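You operate a simulated robot arm through the tools that you are given. There is no shell and no other tool. Be economical: measure what you need, move in short steps, check, and stop when the job is done.

The job below is to be done with a simulated robot arm. You get a single attempt, and the scene is never put back.

TASK
Flush the middle outlet till its display counts 5 litres or more.
Fine: the outlet panel's blue lever and the outlet's knob open, then both shut; last, the orange vent knob to VENT.

It is judged by the outcome, as a careful person would: the job done as asked, and still so three seconds after it is handed in. It fails if anything else is knocked over, pushed out of place, dropped, spilled or broken.

THE ROBOT
A 6-joint arm with a fingered hand, fixed in place. Base frame: the origin is at the foot of the arm, x ahead of it, y to its left, z up; the work surface is at about z = 792. Lengths are in mm, angles in degrees, forces in N, time in s.
With the tool pointing down near the work surface it reaches from about 240 to 480 mm from the base axis. Its first joint turns from -166.0 to 166.0 degrees. Payload 2.3 kg.
The tool frame sits at the grasp point between the pads (the TCP): z along the fingers, y along the line on which they close. The tips reach 22 mm beyond it. The gripper opens to 112 mm. The gripper's body begins 60 mm behind the TCP. The gripper is a hand of 3 fingers: y runs from the thumb to the fingers, the wrist lies at [0, 0, -218] in the tool frame, and closing takes about 1.5 s.
Orientation is that of the tool frame in the base frame, as a unit quaternion [w, x, y, z]. With the fingers straight down and closing along the base's y, the tool's x points along the base's -x, its y along +y and its z along -z.

THE INTERFACE
- The arm moves only by the tool nudge_tool. Its argument "targets" is a list of rows, each a list of 7 numbers: the shift along the tool's x, y, z in mm, then the turn, a rotation vector about the tool's x, y, z in degrees, then the closure in counts, from 0 (fully open) to 255 (shut). In form: [[tx, ty, tz, wx, wy, wz, claw], ...]. A call has 1 to 20 rows; each row shifts and turns the commanded pose from where the row before left it, along the tool's axes as they then stand. A row lasts 0.2 s, in which the tool goes at most 50 mm and 8.6 degrees; a call with a longer step from one row to the next is refused whole, and so is a gripper value outside its range. A pose out of reach is approached as far as the arm can. The call stops where the force on the tool passes 40 N (or 10 N more than at its start, if that is more) or the arm is blocked; 0.2 s more then pass. Each finger travels about 72 mm/s and halts on what it meets, pressing with about 30 N; the grip force reading is that of the motor and also rises with nothing between the fingers. The clock runs only during rows and for 0.2 s after the last one: add rows that do not move to give the fingers time. The reply holds the time, the measured pose of the TCP, the force on the tool along the base axes, the opening and the grip force, in the units named above and with some noise, with the torque about the TCP (base axes, N m) and any sound that the robot's microphone picked up, and new pictures: "views" is both (left out), scene, wrist or none.
- Cameras (640 x 400 px; columns grow to the right, rows downward): "scene" is fixed at [42.6, 494.9, 1414.6]; the picture's right is [-0.88, -0.47, 0.00], its down [-0.38, 0.71, -0.59] and it looks along [0.28, -0.52, -0.81] (base axes); focal length 300 px, centre (320, 200). "wrist" rides on the gripper at [66, 3, -80] in the tool frame; the picture's right is [-0.05, 1.00, 0.00], its down [-0.77, -0.04, -0.64] and it looks along [-0.64, -0.03, 0.77] (tool axes); focal length 275 px, centre (320, 200). There is no depth. A picture from a camera that has moved, and an enlarged one, comes with that camera's place and axes in the base frame and with its lens. The place of the scene camera against the robot may be out by one fixed shift of up to 12 mm in any direction.
- move_column(by): slides the trunk up (or, below 0, down) by that many mm; the arm rides with it, the base frame stays. It gives what a move gives, with no picture.
- grasp_type(shape): the hand has 3 fingers and takes this shape, open, in about a second: jaw (thumb against the fingers, like two jaws); tri (thumb and two fingers); tip (a fingertip pinch); poke (one finger out to press); point (the index stretched); flat (the hand flat); cup (the hand cupped); fist (a fist). The gripper value then closes the fingers along that shape, each until it touches; the sizes above hold for jaw. It gives what a move gives, with no picture.
- inspect(camera, box): a new picture of the part [left, top, right, bottom] of that camera's present view, enlarged. The clock stands still meanwhile.
- finish_job(): hands the job in; it is judged then, once.

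Go step by step. Nothing tells you positions but the pictures and the camera data: compare them with the known pose of the tool, close in by small moves and look again before you grip or let go. The budget is 120 turns and 200 pictures, counting those below and the enlarged ones. Unless the task says otherwise, let go and move clear before handing in, and close with one line.

The tools are called by a JSON object that holds its "api" and its "payload". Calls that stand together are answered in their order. nudge_tool: Moves the arm, as the interface text tells. Its arguments: {"type":"object","properties":{"targets":{"type":"array","items":{"type":"array","items":{"type":"number"}}},"views":{"type":"string","enum":["both","scene","wrist","none"]}},"required":["targets"]} The other tools are called the same way: move_column (by) slides the trunk up or down; grasp_type (shape) gives the hand a shape; inspect (camera, box) takes an enlarged picture of a part of a camera's view; finish_job () hands the job in.

At the start:

```text
time_s: 0.0
ee_pos: [290.6, 167.0, 1101.2]
orientation: [0.0, -0.001, 1.0, -0.001]
contact_force: [0.4, -0.5, 0.1]
wrist_torque: [0.0, -0.01, 0.0]
opening: 111.7
grasp_force: 0.1
shape: jaw
trunk travel left (down, up): [-500.0, 90.0]
```

scene: 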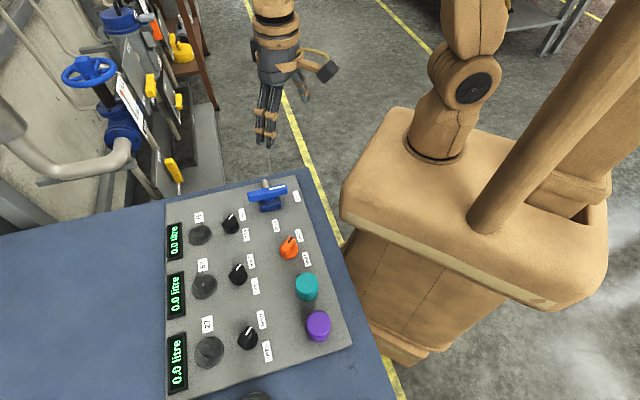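
wrist: 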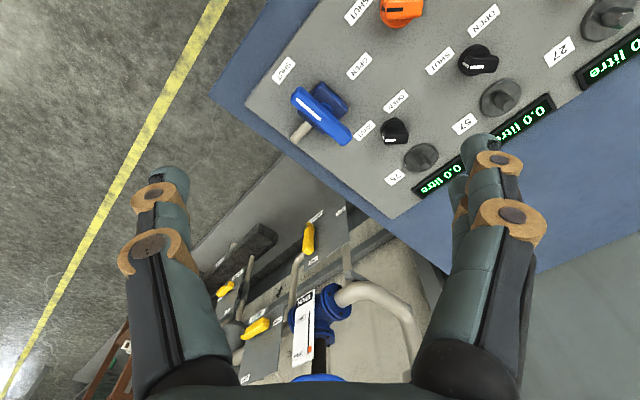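

I see a panel with three outlets (15?, 57, 27), each with a black knob and display, a blue lever, an orange knob, and teal and purple buttons. I'll enlarge to read the labels.

{"api": "inspect", "payload": {"camera": "scene", "box": [160, 170, 360, 295]}}

{"api": "inspect", "payload": {"camera": "scene", "box": [160, 275, 360, 400]}}

{"api": "inspect", "payload": {"camera": "wrist", "box": [240, 0, 640, 250]}}

```text
3.20 times, centred on (260, 232) of scene
camera zoom: at [42.6, 494.9, 1414.6], right [-0.88, -0.47, 0.0], down [-0.38, 0.71, -0.59], along [0.28, -0.52, -0.81], focal length 961 px, centre (512, 96)
```

zoom: 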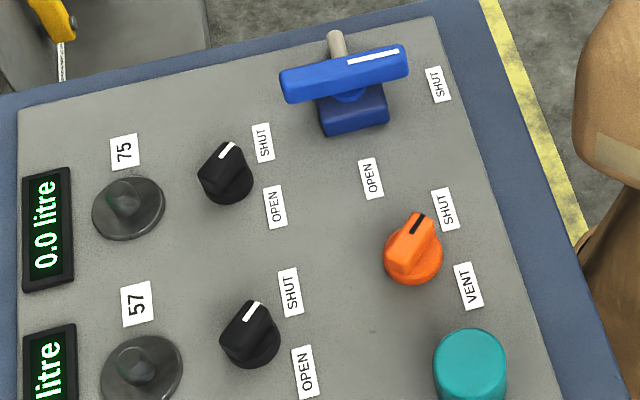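

```text
3.20 times, centred on (260, 338) of scene
camera zoom: at [42.6, 494.9, 1414.6], right [-0.88, -0.47, 0.0], down [-0.38, 0.71, -0.59], along [0.28, -0.52, -0.81], focal length 961 px, centre (512, -240)
```

zoom: 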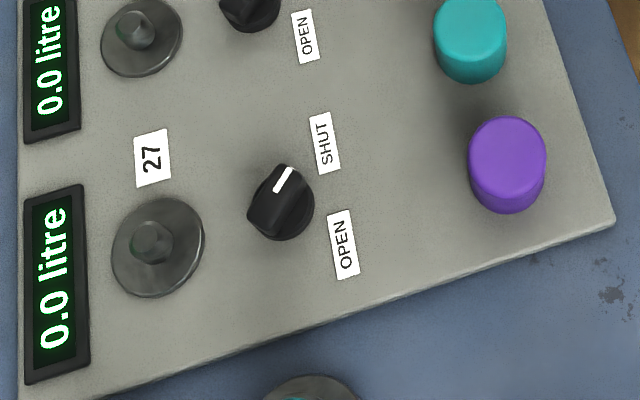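

```text
1.60 times, centred on (440, 125) of wrist
camera zoom: at [223.3, 168.8, 1180.8], right [0.05, 1.0, 0.0], down [0.77, -0.04, 0.64], along [0.64, -0.03, -0.77], focal length 440 px, centre (128, 320)
```

zoom: 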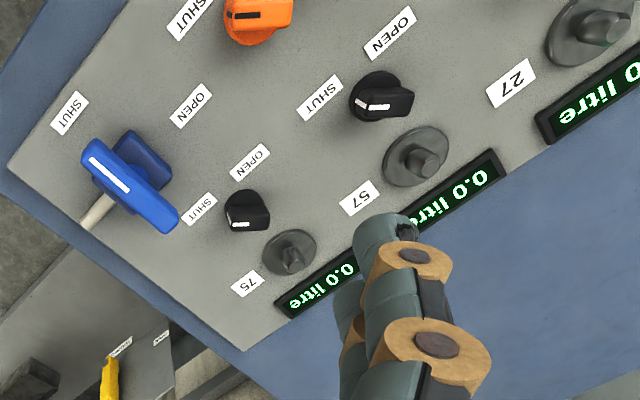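

The middle outlet is 57. The lever and the knobs each need about 90° clockwise from above to go from SHUT to OPEN or VENT. I'll move above the blue lever at about (360,168), turn the hand 45°, and look.

{"api": "nudge_tool", "payload": {"targets": [[-22, 0, 0, 0, 0, -7.5, 0], [-22, 0, 0, 0, 0, -7.5, 0], [-12, 0, 0, 0, 0, -7.5, 0], [0, 0, 30, 0, 0, -7.5, 0], [0, 0, 30, 0, 0, -7.5, 0], [0, 0, 30, 0, 0, -7.5, 0]]}}

```text
time_s: 1.4
ee_pos: [344.6, 172.0, 1010.1]
orientation: [-0.001, -0.384, 0.923, 0.0]
contact_force: [0.4, -0.1, 0.4]
wrist_torque: [0.0, -0.03, 0.0]
opening: 111.8
grasp_force: 0.0
shape: jaw
trunk travel left (down, up): [-500.0, 90.0]
camera wrist: at [295.4, 126.3, 1090.3], right [-0.68, 0.74, 0.0], down [0.57, 0.52, 0.64], along [0.47, 0.43, -0.77], focal length 275 px, centre (320, 200)
```

scene: 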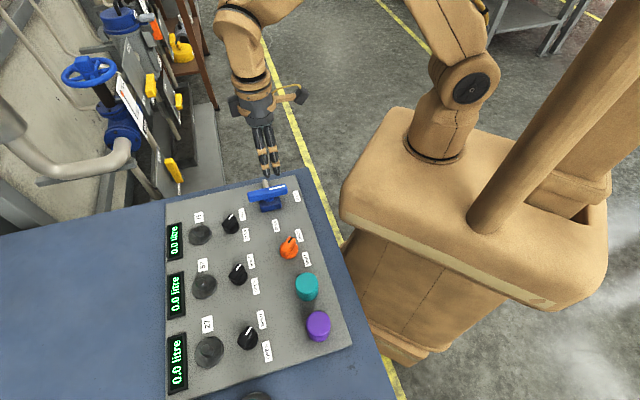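
wrist: 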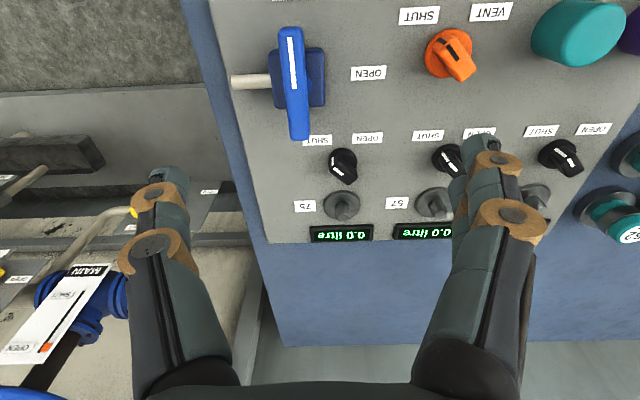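

The view is now square with the panel. The lever is at about (366,161) with its top near z 840. I'll centre over it and lower partway.

{"api": "nudge_tool", "payload": {"targets": [[-4, -11, 25, 0, 0, 0, 0], [-3, -11, 25, 0, 0, 0, 0], [0, 0, 25, 0, 0, 0, 0]]}}

{"api": "inspect", "payload": {"camera": "scene", "box": [200, 110, 360, 210]}}

```text
time_s: 2.2
ee_pos: [365.2, 163.0, 935.5]
orientation: [0.0, -0.382, 0.924, 0.0]
contact_force: [0.1, -0.6, -0.1]
wrist_torque: [0.0, 0.01, 0.03]
opening: 112.2
grasp_force: 0.1
shape: jaw
trunk travel left (down, up): [-500.0, 90.0]
camera wrist: at [315.1, 116.3, 1015.5], right [-0.67, 0.74, 0.0], down [0.57, 0.52, 0.64], along [0.47, 0.43, -0.77], focal length 275 px, centre (320, 200)
```

scene: 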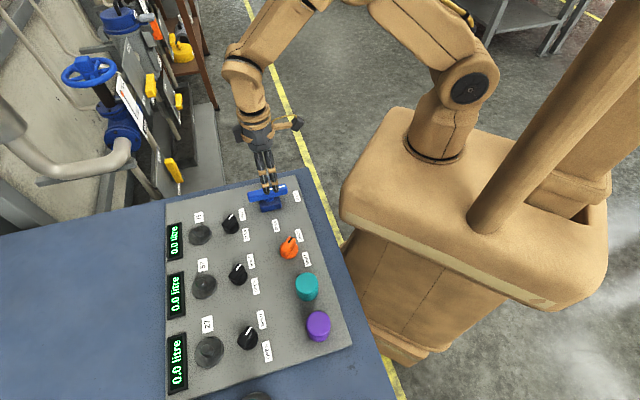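
wrist: 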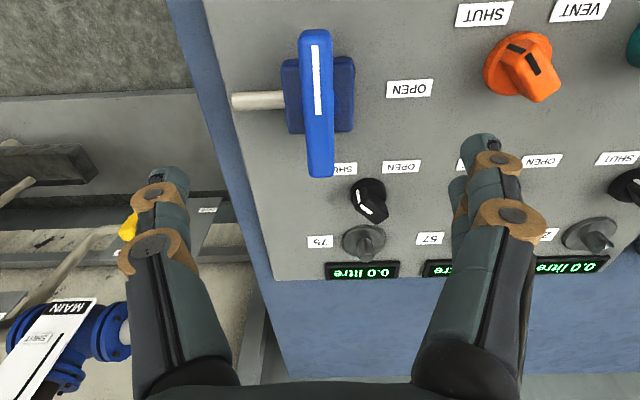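

```text
4.00 times, centred on (280, 160) of scene
camera zoom: at [42.6, 494.9, 1414.6], right [-0.88, -0.47, 0.0], down [-0.38, 0.71, -0.59], along [0.28, -0.52, -0.81], focal length 1202 px, centre (480, 360)
```

zoom: 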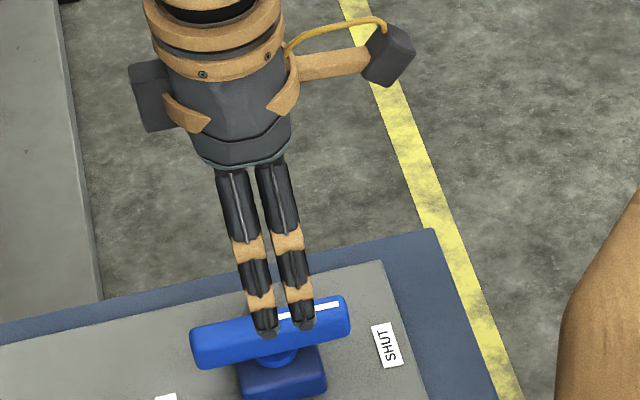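

The lever is centred under the hand. I'll lower another 60 mm and check height.

{"api": "nudge_tool", "payload": {"targets": [[0, 0, 25, 0, 0, 0, 0], [0, 0, 25, 0, 0, 0, 0], [0, 0, 10, 0, 0, 0, 0]], "views": "wrist"}}

{"api": "inspect", "payload": {"camera": "scene", "box": [220, 140, 316, 220]}}

```text
time_s: 3.0
ee_pos: [366.5, 162.2, 876.8]
orientation: [0.0, -0.382, 0.924, 0.0]
contact_force: [-0.6, -0.3, 0.2]
wrist_torque: [0.05, 0.0, 0.02]
opening: 111.8
grasp_force: 0.0
shape: jaw
trunk travel left (down, up): [-500.0, 90.0]
camera wrist: at [316.2, 116.5, 956.3], right [-0.67, 0.74, 0.0], down [0.57, 0.52, 0.64], along [0.47, 0.43, -0.77], focal length 275 px, centre (320, 200)
```

wrist: 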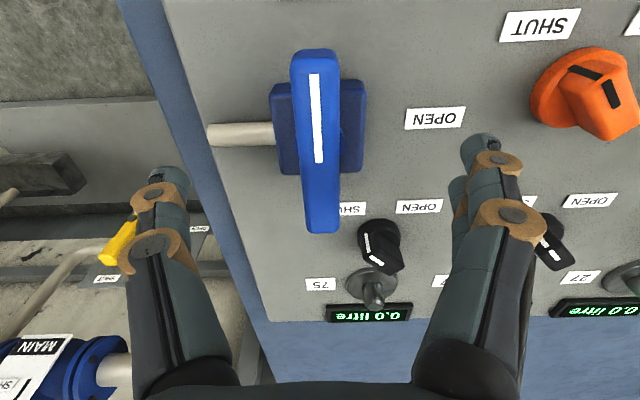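

```text
5.00 times, centred on (268, 180) of scene
camera zoom: at [42.6, 494.9, 1414.6], right [-0.88, -0.47, 0.0], down [-0.38, 0.71, -0.59], along [0.28, -0.52, -0.81], focal length 1502 px, centre (580, 300)
```

zoom: 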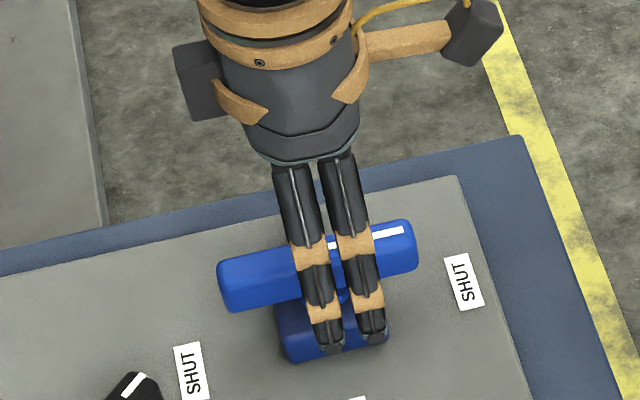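

The bar's top is about z 842 and the pivot lies on the tool axis. I'll lower to TCP z ≈ 846 and close.

{"api": "nudge_tool", "payload": {"targets": [[0, 0, 15, 0, 0, 0, 0], [0, 0, 15, 0, 0, 0, 0], [0, 0, 0, 0, 0, 0, 100], [0, 0, 0, 0, 0, 0, 255], [0, 0, 0, 0, 0, 0, 255], [0, 0, 0, 0, 0, 0, 255], [0, 0, 0, 0, 0, 0, 255], [0, 0, 0, 0, 0, 0, 255]]}}

{"api": "inspect", "payload": {"camera": "scene", "box": [220, 140, 316, 220]}}

```text
time_s: 4.8
ee_pos: [367.1, 162.2, 846.4]
orientation: [0.0, -0.383, 0.924, 0.0]
contact_force: [-0.9, 0.0, -3.5]
wrist_torque: [0.01, 0.04, -0.03]
opening: 14.0
grasp_force: 29.7
shape: jaw
trunk travel left (down, up): [-500.0, 90.0]
camera wrist: at [316.2, 117.0, 926.4], right [-0.67, 0.74, 0.0], down [0.57, 0.52, 0.64], along [0.47, 0.43, -0.77], focal length 275 px, centre (320, 200)
```

scene: 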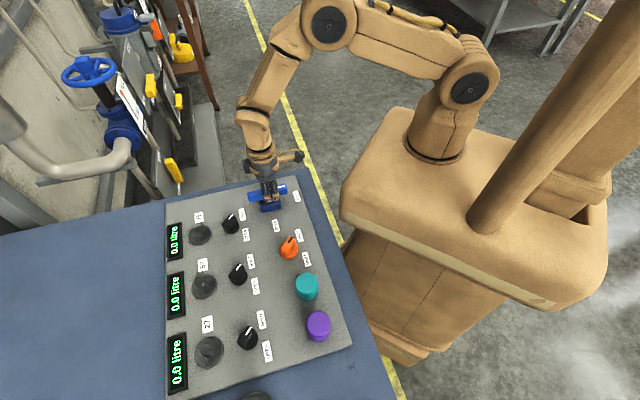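
wrist: 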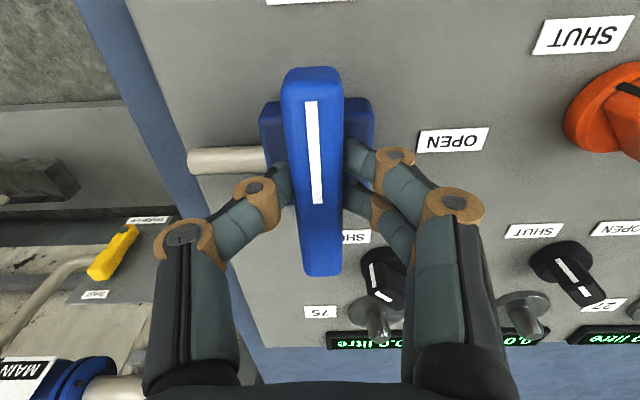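

```text
5.00 times, centred on (268, 180) of scene
camera zoom: at [42.6, 494.9, 1414.6], right [-0.88, -0.47, 0.0], down [-0.38, 0.71, -0.59], along [0.28, -0.52, -0.81], focal length 1502 px, centre (580, 300)
```

zoom: 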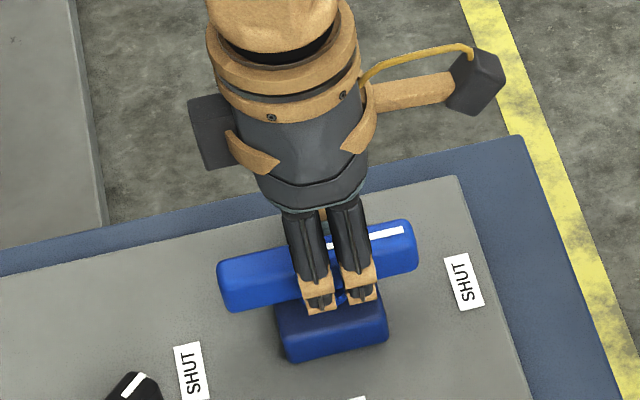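

The bar is held. I'll twist clockwise (positive tool z), first about 30°.

{"api": "nudge_tool", "payload": {"targets": [[0, 0, 0, 0, 0, 7.5, 255], [0, 0, 0, 0, 0, 7.5, 255], [0, 0, 0, 0, 0, 7.5, 255], [0, 0, 0, 0, 0, 7.5, 255]]}}

```text
time_s: 5.8
ee_pos: [365.1, 164.6, 846.8]
orientation: [0.0, -0.13, 0.992, -0.001]
contact_force: [-7.5, 8.8, -2.2]
wrist_torque: [0.22, 0.13, 0.15]
opening: 13.7
grasp_force: 29.7
shape: jaw
trunk travel left (down, up): [-500.0, 90.0]
camera wrist: at [299.8, 149.0, 926.4], right [-0.21, 0.98, 0.0], down [0.75, 0.16, 0.64], along [0.62, 0.13, -0.77], focal length 275 px, centre (320, 200)
```

scene: 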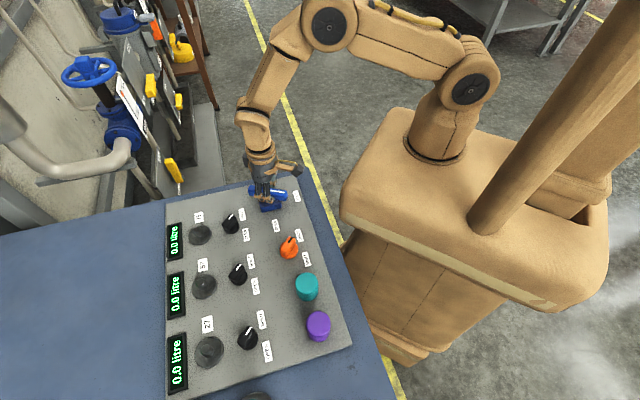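
wrist: 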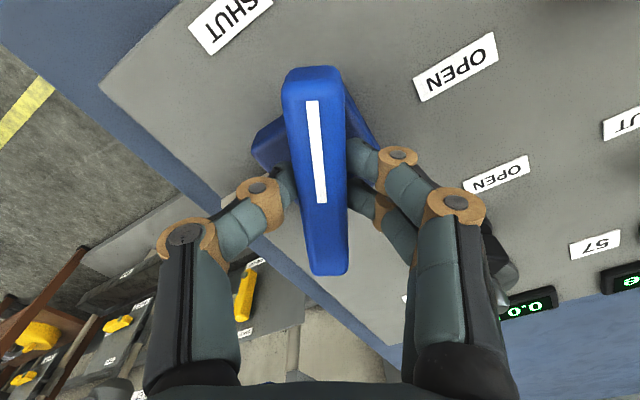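

The lever turns with light side force. I'll shift the axis a little and continue the remaining 60°.

{"api": "nudge_tool", "payload": {"targets": [[1.3, 2.8, 0, 0, 0, 7.5, 255], [0, 0, 0, 0, 0, 7.5, 255], [0, 0, 0, 0, 0, 7.5, 255], [0, 0, 0, 0, 0, 7.5, 255], [0, 0, 0, 0, 0, 7.5, 255], [0, 0, 0, 0, 0, 7.5, 255], [0, 0, 0, 0, 0, 7.5, 255]]}}

```text
time_s: 7.4
ee_pos: [364.9, 166.8, 846.4]
orientation: [0.002, 0.321, 0.947, -0.001]
contact_force: [4.8, 19.0, 10.0]
wrist_torque: [0.46, -0.2, 0.15]
opening: 14.3
grasp_force: 30.0
shape: jaw
trunk travel left (down, up): [-500.0, 90.0]
camera wrist: at [312.8, 209.2, 925.4], right [0.65, 0.76, 0.0], down [0.59, -0.5, 0.64], along [0.49, -0.41, -0.77], focal length 275 px, centre (320, 200)
```

scene: 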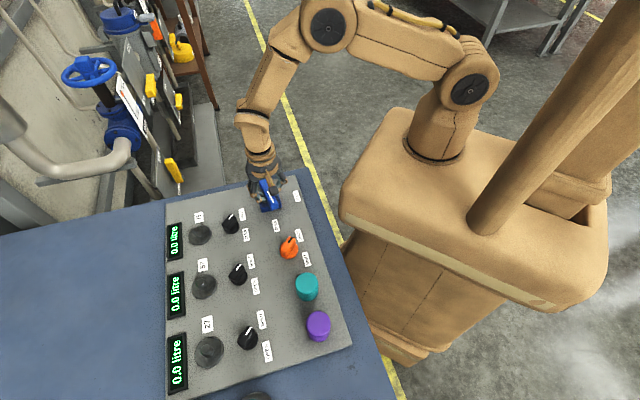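
wrist: 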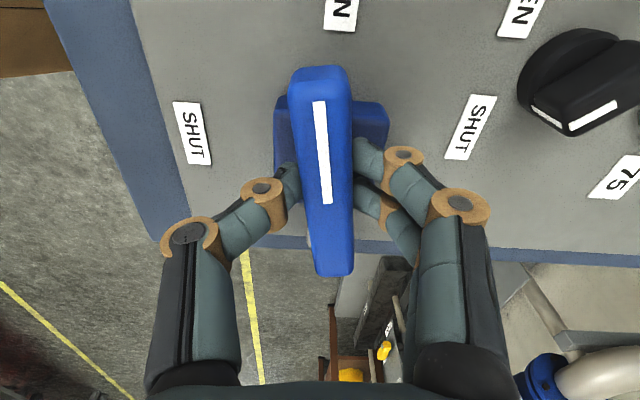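

About 82° turned so far, so I'll ease the side load and finish to just past 90°.

{"api": "nudge_tool", "payload": {"targets": [[1, 3, 0, 0, 0, 4, 255], [0, 0, 0, 0, 0, 4, 255], [0, 0, 0, 0, 0, 2, 255], [0, 0, 0, 0, 0, 0, 255]]}}

```text
time_s: 8.4
ee_pos: [365.6, 168.3, 845.8]
orientation: [0.001, 0.403, 0.915, 0.0]
contact_force: [1.6, 9.4, 9.1]
wrist_torque: [0.22, -0.15, 0.15]
opening: 14.9
grasp_force: 30.1
shape: jaw
trunk travel left (down, up): [-500.0, 90.0]
camera wrist: at [321.8, 218.8, 925.4], right [0.77, 0.64, 0.0], down [0.49, -0.59, 0.64], along [0.41, -0.49, -0.77], focal length 275 px, centre (320, 200)
```

scene: 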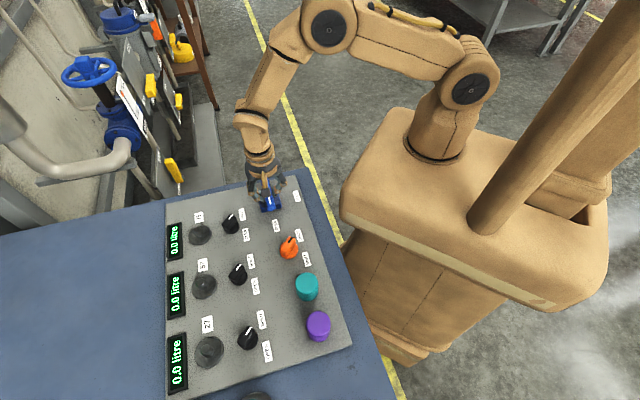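
wrist: 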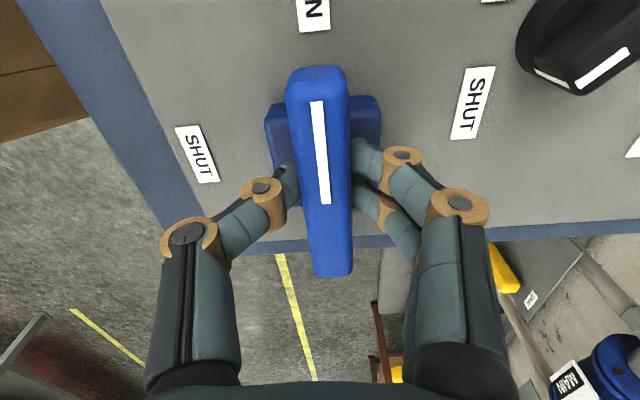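

The lever is at OPEN (about 92°). I'll release, rise, and start turning back for the knob grasp.

{"api": "nudge_tool", "payload": {"targets": [[0, 0, 0, 0, 0, 0, 0], [0, 0, 0, 0, 0, 0, 0], [0, 0, 0, 0, 0, 0, 0], [0, 0, 0, 0, 0, 0, 0], [0, 0, 0, 0, 0, 0, 0], [0, 0, -25, 0, 0, 0, 0], [0, 0, -25, 0, 0, 0, 0], [0, 0, -25, 0, 0, 0, 0], [0, 0, -25, 0, 0, 0, 0], [0, 0, 0, 0, 0, -8.5, 0], [0, 0, 0, 0, 0, -8.5, 0], [0, 0, 0, 0, 0, -8.5, 0], [0, 0, 0, 0, 0, -8.5, 0], [0, 0, 0, 0, 0, -8.5, 0], [0, 0, 0, 0, 0, -8.5, 0], [0, 0, 0, 0, 0, -8.5, 0], [0, 0, 0, 0, 0, -8.5, 0], [0, 0, 0, 0, 0, -8.5, 0], [0, 0, 0, 0, 0, -8.5, 0], [0, 0, 0, 0, 0, -7.5, 0]]}}

```text
time_s: 12.6
ee_pos: [365.1, 168.3, 945.1]
orientation: [0.0, -0.384, 0.923, 0.001]
contact_force: [0.4, -0.3, -0.7]
wrist_torque: [0.0, 0.01, 0.0]
opening: 112.0
grasp_force: 0.0
shape: jaw
trunk travel left (down, up): [-500.0, 90.0]
camera wrist: at [315.3, 121.6, 1025.3], right [-0.68, 0.74, 0.0], down [0.57, 0.52, 0.64], along [0.47, 0.43, -0.77], focal length 275 px, centre (320, 200)
```

scene: 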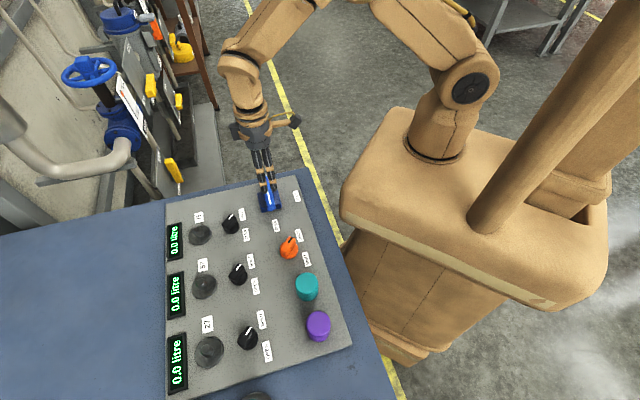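
wrist: 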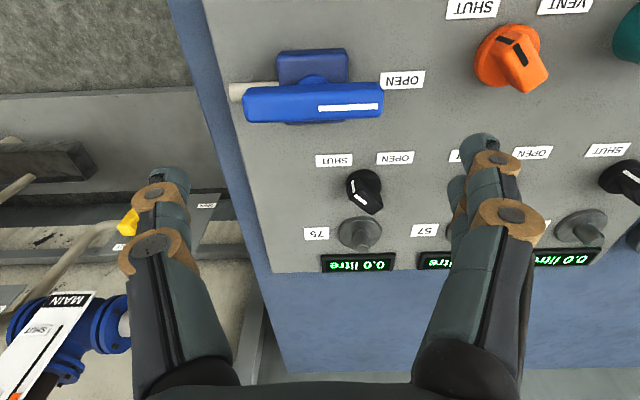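

The lever mark points at OPEN. I'll now travel over the middle knob at about (317,345) and turn so the fingers close along base x.

{"api": "nudge_tool", "payload": {"targets": [[-18.2, 31.8, 0, 0, 0, 0, 0], [-18.2, 31.8, 0, 0, 0, 0, 0], [-18.2, 31.8, 0, 0, 0, 0, 0], [-18.2, 31.8, 0, 0, 0, 0, 0], [-18.2, 31.8, 0, 0, 0, 0, 0], [0, 0, 0, 0, 0, -7.5, 0], [0, 0, 0, 0, 0, -7.5, 0], [0, 0, 0, 0, 0, -7.5, 0], [0, 0, 0, 0, 0, -7.5, 0], [0, 0, 0, 0, 0, -7.5, 0], [0, 0, 0, 0, 0, -7.5, 0]]}}

```text
time_s: 15.0
ee_pos: [317.5, 344.8, 945.4]
orientation: [0.0, 0.708, -0.706, 0.0]
contact_force: [0.9, 0.2, 0.4]
wrist_torque: [-0.01, -0.02, 0.0]
opening: 112.1
grasp_force: 0.0
shape: jaw
trunk travel left (down, up): [-500.0, 90.0]
camera wrist: at [313.1, 277.5, 1025.3], right [-1.0, 0.04, 0.0], down [0.03, 0.77, 0.64], along [0.03, 0.64, -0.77], focal length 275 px, centre (320, 200)
```

scene: 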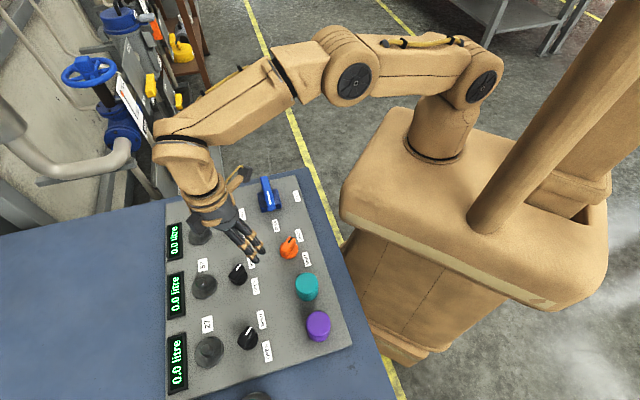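
wrist: 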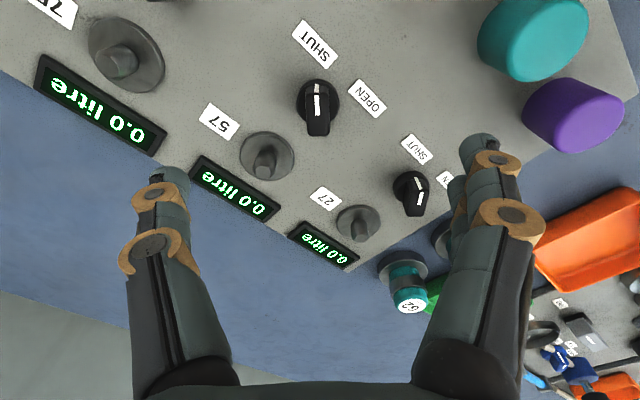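

The knob 57 is beneath the hand with its bar along base y. I'll partly close and descend to z ≈ 870 for a check.

{"api": "nudge_tool", "payload": {"targets": [[-2.5, -1.5, 25, 0, 0, 0, 60], [0, 0, 25, 0, 0, 0, 100], [0, 0, 25, 0, 0, 0, 100], [0, 0, 0, 0, 0, 0, 100]]}}

{"api": "inspect", "payload": {"camera": "scene", "box": [190, 220, 286, 300]}}

```text
time_s: 16.0
ee_pos: [318.0, 348.5, 871.4]
orientation: [0.0, 0.708, -0.707, 0.0]
contact_force: [-0.2, -0.2, 0.4]
wrist_torque: [0.02, -0.04, 0.02]
opening: 68.5
grasp_force: 0.0
shape: jaw
trunk travel left (down, up): [-500.0, 90.0]
camera wrist: at [313.9, 280.4, 951.0], right [-1.0, 0.05, 0.0], down [0.04, 0.77, 0.64], along [0.03, 0.64, -0.77], focal length 275 px, centre (320, 200)
```

scene: 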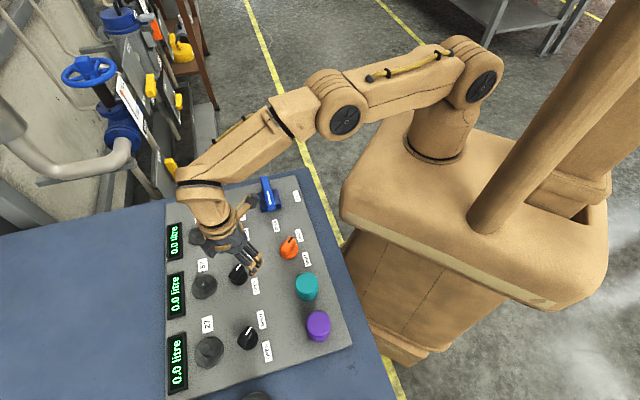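
wrist: 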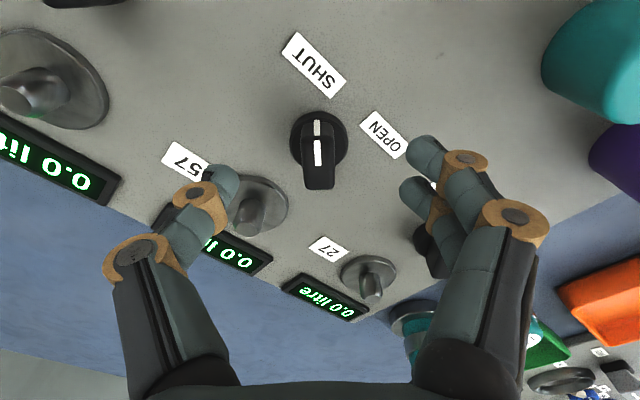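

```text
5.00 times, centred on (238, 260) of scene
camera zoom: at [42.6, 494.9, 1414.6], right [-0.88, -0.47, 0.0], down [-0.38, 0.71, -0.59], along [0.28, -0.52, -0.81], focal length 1502 px, centre (730, -100)
```

zoom: 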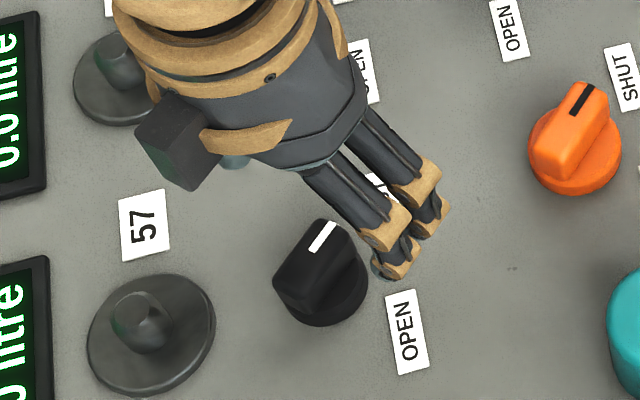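

The knob is centred with its bar top near z 834. I'll descend to z ≈ 841 and close on the bar.

{"api": "nudge_tool", "payload": {"targets": [[0, 0, 15, 0, 0, 0, 100], [0, 0, 15, 0, 0, 0, 100], [0, 0, 0, 0, 0, 0, 160], [0, 0, 0, 0, 0, 0, 255], [0, 0, 0, 0, 0, 0, 255], [0, 0, 0, 0, 0, 0, 255], [0, 0, 0, 0, 0, 0, 255]]}}

{"api": "inspect", "payload": {"camera": "scene", "box": [190, 220, 286, 300]}}

```text
time_s: 17.6
ee_pos: [319.7, 347.0, 844.0]
orientation: [0.001, -0.707, 0.707, 0.0]
contact_force: [3.5, 4.5, 10.6]
wrist_torque: [0.02, -0.18, -0.04]
opening: 4.4
grasp_force: 30.1
shape: jaw
trunk travel left (down, up): [-500.0, 90.0]
camera wrist: at [315.2, 280.3, 922.6], right [-1.0, 0.05, 0.0], down [0.03, 0.77, 0.64], along [0.03, 0.64, -0.77], focal length 275 px, centre (320, 200)
```

scene: 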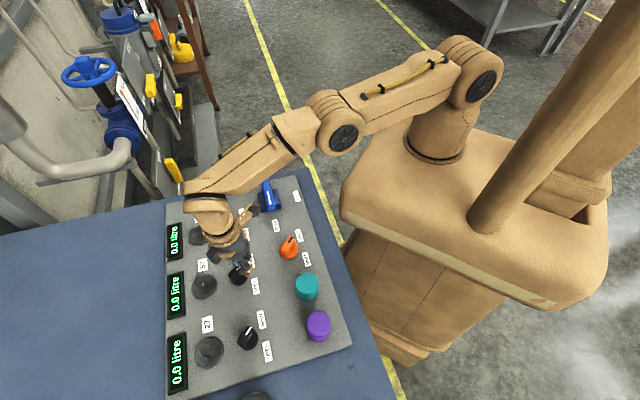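
wrist: 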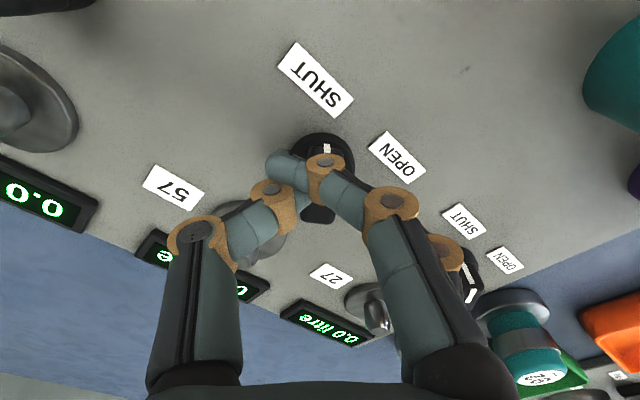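

```text
5.00 times, centred on (238, 260) of scene
camera zoom: at [42.6, 494.9, 1414.6], right [-0.88, -0.47, 0.0], down [-0.38, 0.71, -0.59], along [0.28, -0.52, -0.81], focal length 1502 px, centre (730, -100)
```

zoom: 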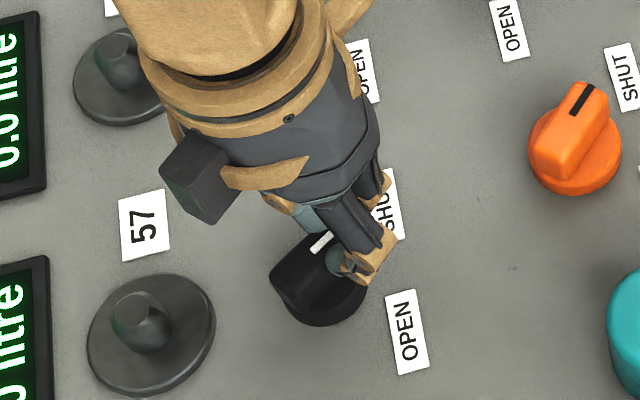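

The fingers closed on top of the bar rather than around it. I'll open, go lower to about z 828, and close again.

{"api": "nudge_tool", "payload": {"targets": [[0, 0, -8, 0, 0, 0, 100], [0, 0, 0, 0, 0, 0, 100], [0, 0, 0, 0, 0, 0, 100], [0, 0, 0, 0, 0, 0, 100], [0, 0, 8, 0, 0, 0, 100], [0, 0, 5, 0, 0, 0, 100], [0, 0, 5, 0, 0, 0, 100]]}}

{"api": "inspect", "payload": {"camera": "scene", "box": [190, 220, 286, 300]}}

```text
time_s: 19.2
ee_pos: [318.5, 346.4, 830.3]
orientation: [-0.001, 0.708, -0.707, 0.0]
contact_force: [-0.3, 0.0, 1.2]
wrist_torque: [-0.03, 0.02, -0.01]
opening: 67.8
grasp_force: 0.0
shape: jaw
trunk travel left (down, up): [-500.0, 90.0]
camera wrist: at [314.5, 279.6, 910.3], right [-1.0, 0.05, 0.0], down [0.04, 0.77, 0.64], along [0.03, 0.63, -0.77], focal length 275 px, centre (320, 200)
```

scene: 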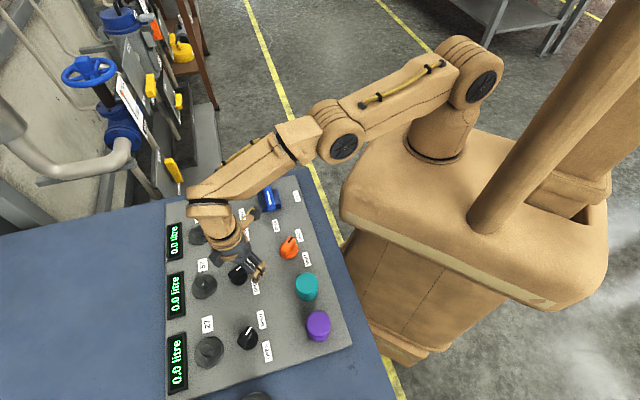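
wrist: 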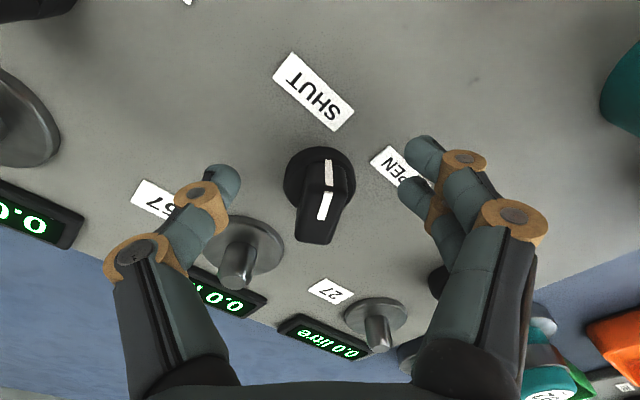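

```text
5.00 times, centred on (238, 260) of scene
camera zoom: at [42.6, 494.9, 1414.6], right [-0.88, -0.47, 0.0], down [-0.38, 0.71, -0.59], along [0.28, -0.52, -0.81], focal length 1502 px, centre (730, -100)
```

zoom: 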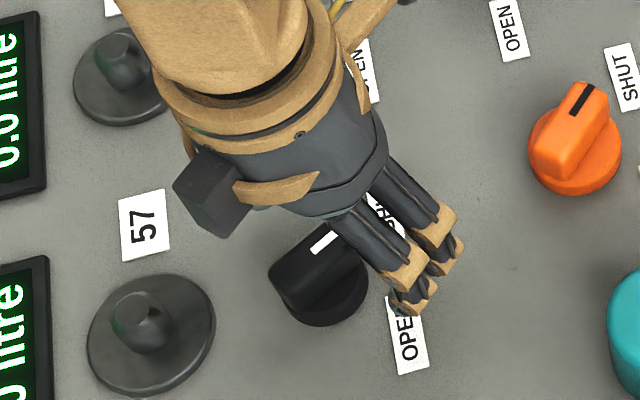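

Now the bar top sits about level with the grasp point. I'll close here.

{"api": "nudge_tool", "payload": {"targets": [[0, 0, 0, 0, 0, 0, 160], [0, 0, 0, 0, 0, 0, 255], [0, 0, 0, 0, 0, 0, 255], [0, 0, 0, 0, 0, 0, 255], [0, 0, 0, 0, 0, 0, 255]]}}

{"api": "inspect", "payload": {"camera": "scene", "box": [190, 220, 286, 300]}}

```text
time_s: 20.4
ee_pos: [318.3, 346.9, 830.7]
orientation: [0.0, 0.707, -0.707, 0.0]
contact_force: [2.4, -1.4, -1.7]
wrist_torque: [0.03, 0.0, -0.06]
opening: 3.0
grasp_force: 30.3
shape: jaw
trunk travel left (down, up): [-500.0, 90.0]
camera wrist: at [315.2, 279.7, 910.1], right [-1.0, 0.05, 0.0], down [0.04, 0.77, 0.64], along [0.03, 0.63, -0.77], focal length 275 px, centre (320, 200)
```

scene: 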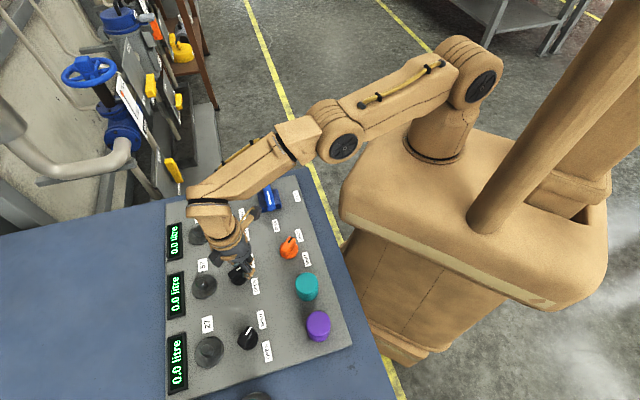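
wrist: 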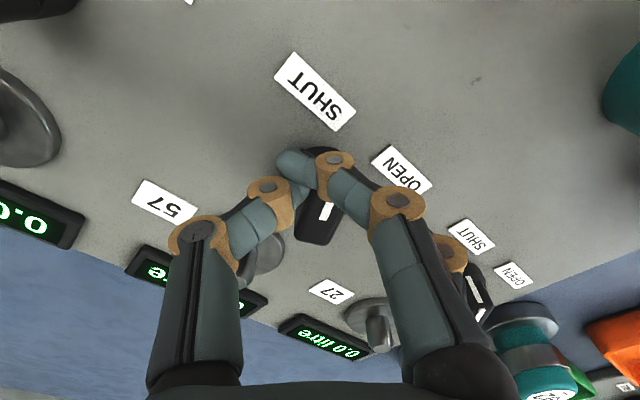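

```text
5.00 times, centred on (238, 260) of scene
camera zoom: at [42.6, 494.9, 1414.6], right [-0.88, -0.47, 0.0], down [-0.38, 0.71, -0.59], along [0.28, -0.52, -0.81], focal length 1502 px, centre (730, -100)
```

zoom: 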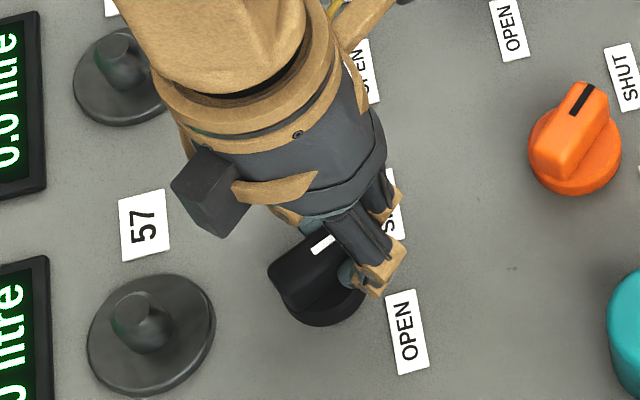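

One finger appears to overlap the bar's near end, but the knob seems held. I'll test with a 15° clockwise twist.

{"api": "nudge_tool", "payload": {"targets": [[0, 0, 0, 0, 0, 7.5, 255], [0, 0, 0, 0, 0, 7.5, 255], [0, 0, 0, 0, 0, 7.5, 255]], "views": "wrist"}}

{"api": "inspect", "payload": {"camera": "scene", "box": [190, 220, 286, 300]}}

```text
time_s: 21.2
ee_pos: [317.3, 346.9, 829.5]
orientation: [0.0, -0.556, 0.831, 0.0]
contact_force: [-8.8, -1.5, -6.5]
wrist_torque: [0.03, 0.18, 0.14]
opening: 2.1
grasp_force: 29.6
shape: jaw
trunk travel left (down, up): [-500.0, 90.0]
camera wrist: at [287.9, 286.1, 910.7], right [-0.9, 0.43, 0.0], down [0.33, 0.7, 0.63], along [0.27, 0.57, -0.77], focal length 275 px, centre (320, 200)
```

wrist: 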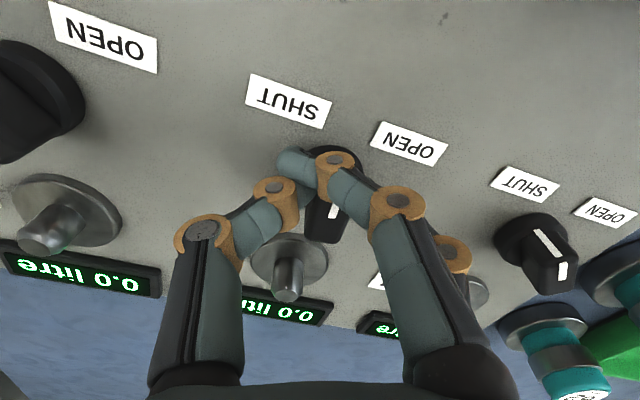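

```text
5.00 times, centred on (238, 260) of scene
camera zoom: at [42.6, 494.9, 1414.6], right [-0.88, -0.47, 0.0], down [-0.38, 0.71, -0.59], along [0.28, -0.52, -0.81], focal length 1502 px, centre (730, -100)
```

zoom: 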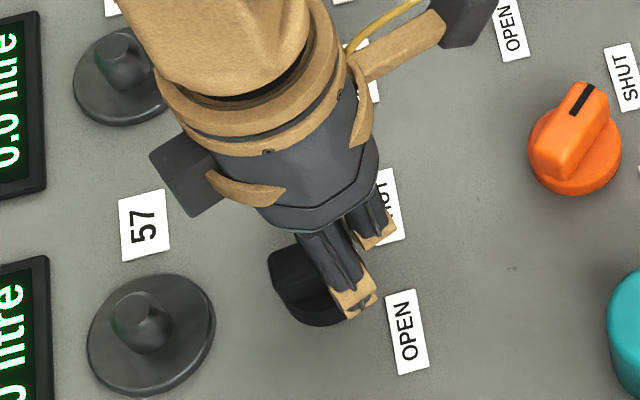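

The knob is turning with the hand. Continuing 45° more.

{"api": "nudge_tool", "payload": {"targets": [[0, 0, 0, 0, 0, 7.5, 255], [0, 0, 0, 0, 0, 7.5, 255], [0, 0, 0, 0, 0, 7.5, 255], [0, 0, 0, 0, 0, 7.5, 255], [0, 0, 0, 0, 0, 7.5, 255], [0, 0, 0, 0, 0, 7.5, 255]]}}

{"api": "inspect", "payload": {"camera": "scene", "box": [160, 220, 280, 320]}}

```text
time_s: 22.6
ee_pos: [315.7, 347.2, 831.2]
orientation: [0.002, -0.194, 0.981, 0.0]
contact_force: [-22.9, 5.2, -2.2]
wrist_torque: [0.2, 0.3, 0.33]
opening: 2.6
grasp_force: 30.3
shape: jaw
trunk travel left (down, up): [-500.0, 90.0]
camera wrist: at [251.5, 324.7, 911.5], right [-0.34, 0.94, 0.0], down [0.72, 0.26, 0.64], along [0.6, 0.21, -0.77], focal length 275 px, centre (320, 200)
```

scene: 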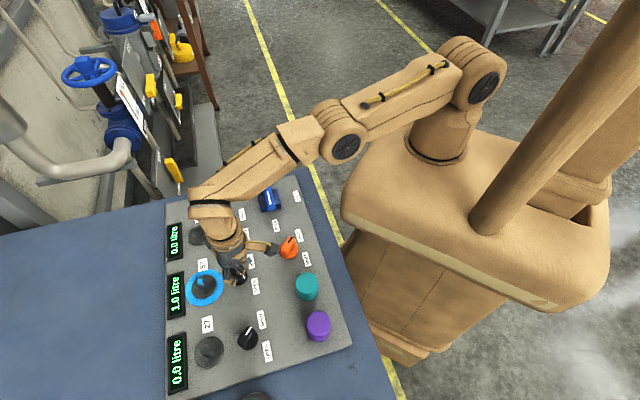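
wrist: 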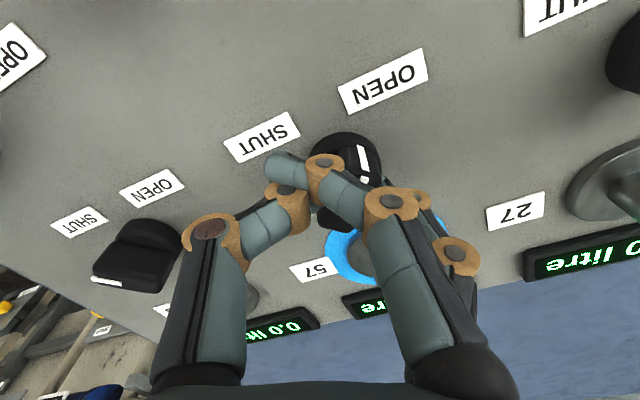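

```text
4.00 times, centred on (220, 270) of scene
camera zoom: at [42.6, 494.9, 1414.6], right [-0.88, -0.47, 0.0], down [-0.38, 0.71, -0.59], along [0.28, -0.52, -0.81], focal length 1202 px, centre (720, -80)
```

zoom: 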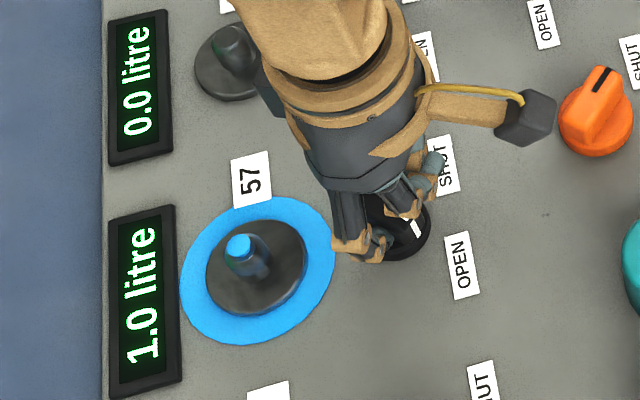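

Outlet 57 is flowing and its display reads 1.0 litre. I'll ease the side load, finish turning the knob to open, and watch.

{"api": "nudge_tool", "payload": {"targets": [[2.4, 2, 0, 0, 0, 7.5, 255], [0, 0, 0, 0, 0, 7.5, 255], [0, 0, 0, 0, 0, 5, 255]]}}

{"api": "inspect", "payload": {"camera": "scene", "box": [160, 220, 280, 320]}}

```text
time_s: 23.4
ee_pos: [312.0, 348.8, 831.6]
orientation: [0.002, -0.022, 1.0, 0.0]
contact_force: [-19.9, 4.9, 0.0]
wrist_torque: [0.21, 0.34, 0.57]
opening: 2.8
grasp_force: 29.8
shape: jaw
trunk travel left (down, up): [-500.0, 90.0]
camera wrist: at [245.3, 348.2, 911.6], right [0.0, 1.0, 0.0], down [0.77, 0.0, 0.64], along [0.64, 0.0, -0.77], focal length 275 px, centre (320, 200)
```

scene: 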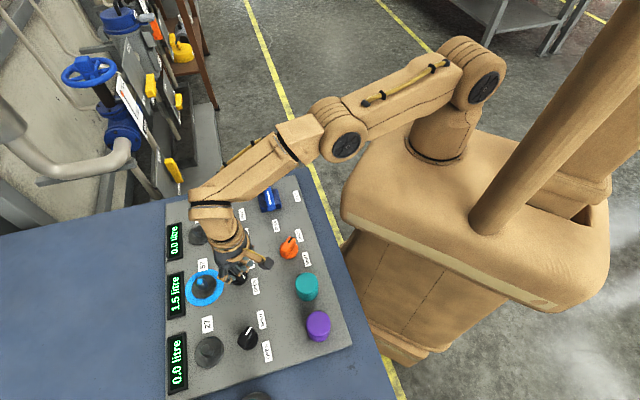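
wrist: 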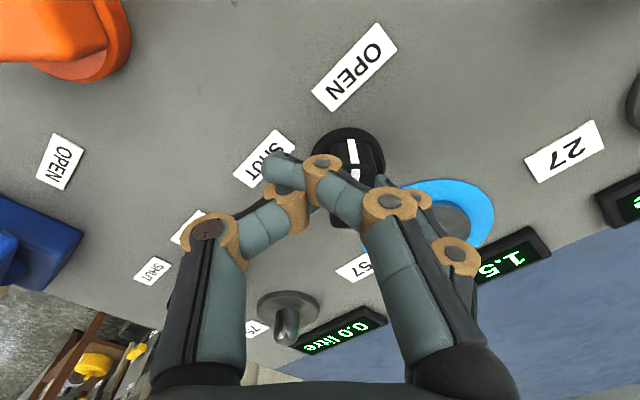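

```text
4.00 times, centred on (220, 270) of scene
camera zoom: at [42.6, 494.9, 1414.6], right [-0.88, -0.47, 0.0], down [-0.38, 0.71, -0.59], along [0.28, -0.52, -0.81], focal length 1202 px, centre (720, -80)
```

zoom: 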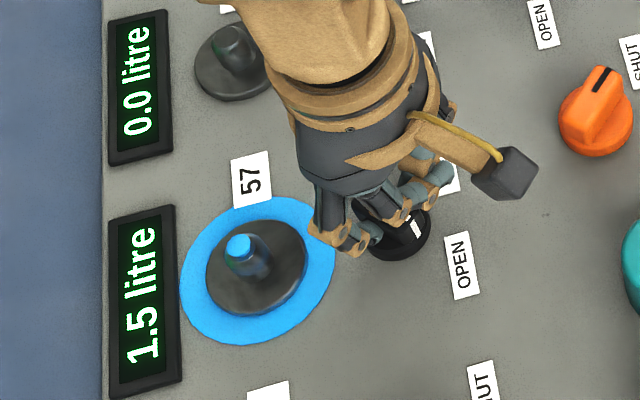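

It's flowing at about 0.6 L/s. While it counts, I'll let go and back up a little to see the knob's true position and regrip better.

{"api": "nudge_tool", "payload": {"targets": [[0, 0, 0, 0, 0, 0, 100], [0, 0, 0, 0, 0, 0, 100], [0, 0, 0, 0, 0, 0, 100], [0, 0, 0, 0, 0, 0, 100], [0, 0, -15, 0, 0, 0, 100], [0, 0, -15, 0, 0, 0, 100]]}}

{"api": "inspect", "payload": {"camera": "scene", "box": [160, 220, 280, 320]}}

```text
time_s: 24.8
ee_pos: [315.2, 346.9, 860.6]
orientation: [0.0, -0.022, 1.0, 0.0]
contact_force: [0.4, -0.9, -0.2]
wrist_torque: [0.03, 0.02, -0.04]
opening: 67.6
grasp_force: 0.1
shape: jaw
trunk travel left (down, up): [-500.0, 90.0]
camera wrist: at [248.3, 346.0, 940.7], right [0.0, 1.0, 0.0], down [0.77, 0.0, 0.64], along [0.64, 0.0, -0.77], focal length 275 px, centre (320, 200)
```

scene: 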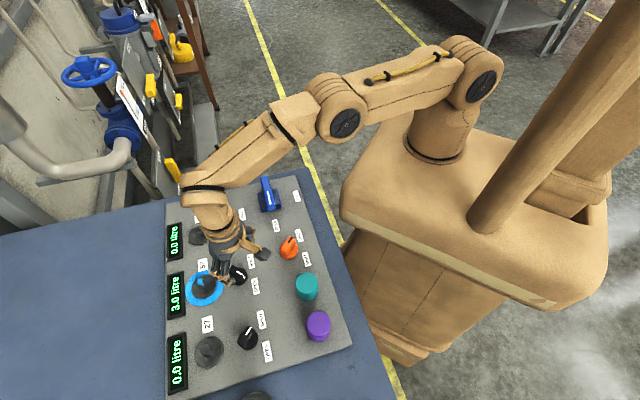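
wrist: 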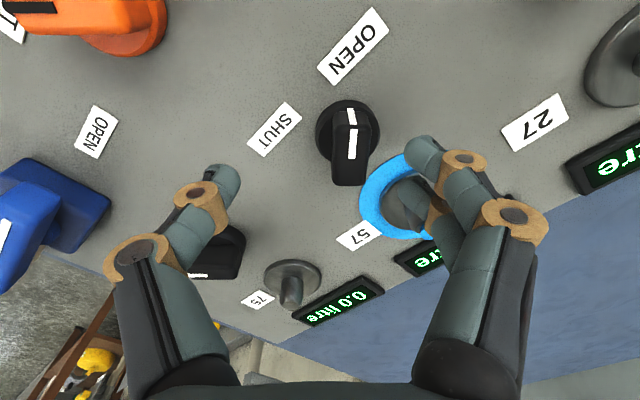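

```text
4.00 times, centred on (220, 270) of scene
camera zoom: at [42.6, 494.9, 1414.6], right [-0.88, -0.47, 0.0], down [-0.38, 0.71, -0.59], along [0.28, -0.52, -0.81], focal length 1202 px, centre (720, -80)
```

zoom: 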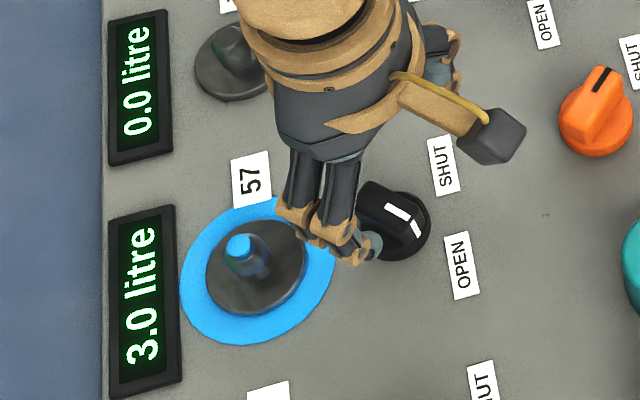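

The display reads 3.0 litre and the knob is fully open. The knob axis is really nearer y ≈ 360, so I'll re-centre there, descend a bit and look.

{"api": "nudge_tool", "payload": {"targets": [[-4, 13, 0, 0, 0, 0, 130], [0, 0, 10, 0, 0, 0, 130], [0, 0, 0, 0, 0, 0, 130]]}}

{"api": "inspect", "payload": {"camera": "scene", "box": [160, 220, 280, 320]}}

```text
time_s: 25.6
ee_pos: [315.6, 354.6, 852.0]
orientation: [0.0, -0.022, 1.0, 0.001]
contact_force: [0.0, -0.1, 0.6]
wrist_torque: [-0.02, -0.01, 0.0]
opening: 55.6
grasp_force: 0.0
shape: jaw
out of reach, approached as far as the arm can: row 1
trunk travel left (down, up): [-500.0, 90.0]
camera wrist: at [247.8, 354.6, 932.6], right [0.0, 1.0, 0.0], down [0.77, 0.0, 0.64], along [0.64, 0.0, -0.77], focal length 275 px, centre (320, 200)
```

scene: 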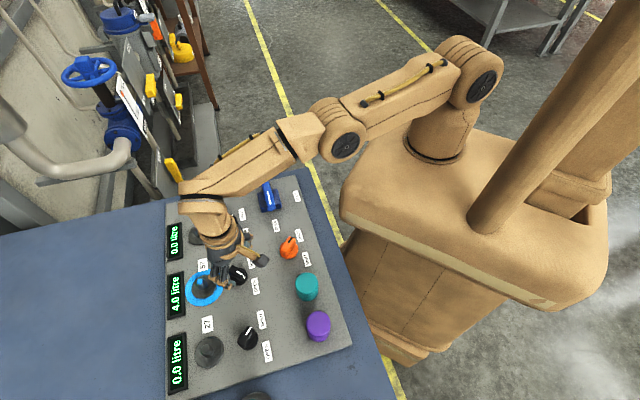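
wrist: 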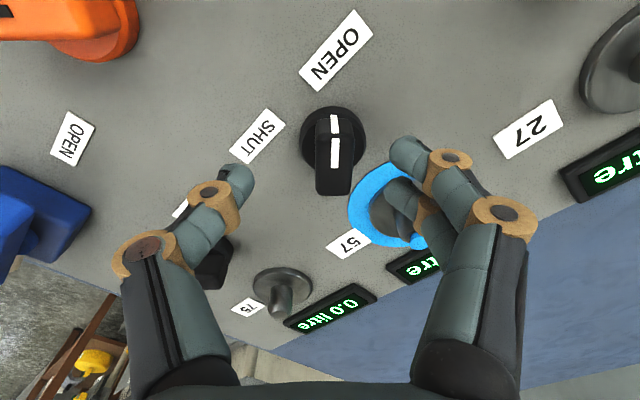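

```text
4.00 times, centred on (220, 270) of scene
camera zoom: at [42.6, 494.9, 1414.6], right [-0.88, -0.47, 0.0], down [-0.38, 0.71, -0.59], along [0.28, -0.52, -0.81], focal length 1202 px, centre (720, -80)
```

zoom: 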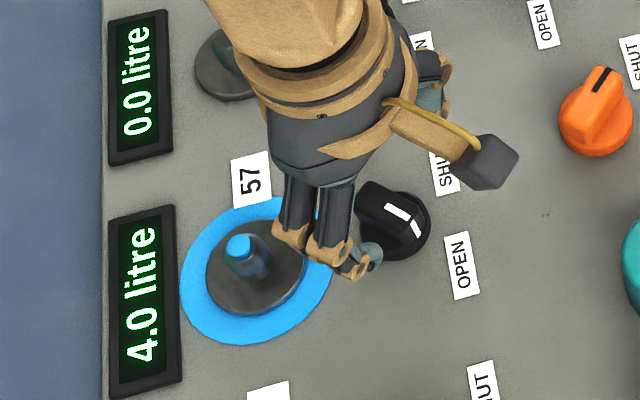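

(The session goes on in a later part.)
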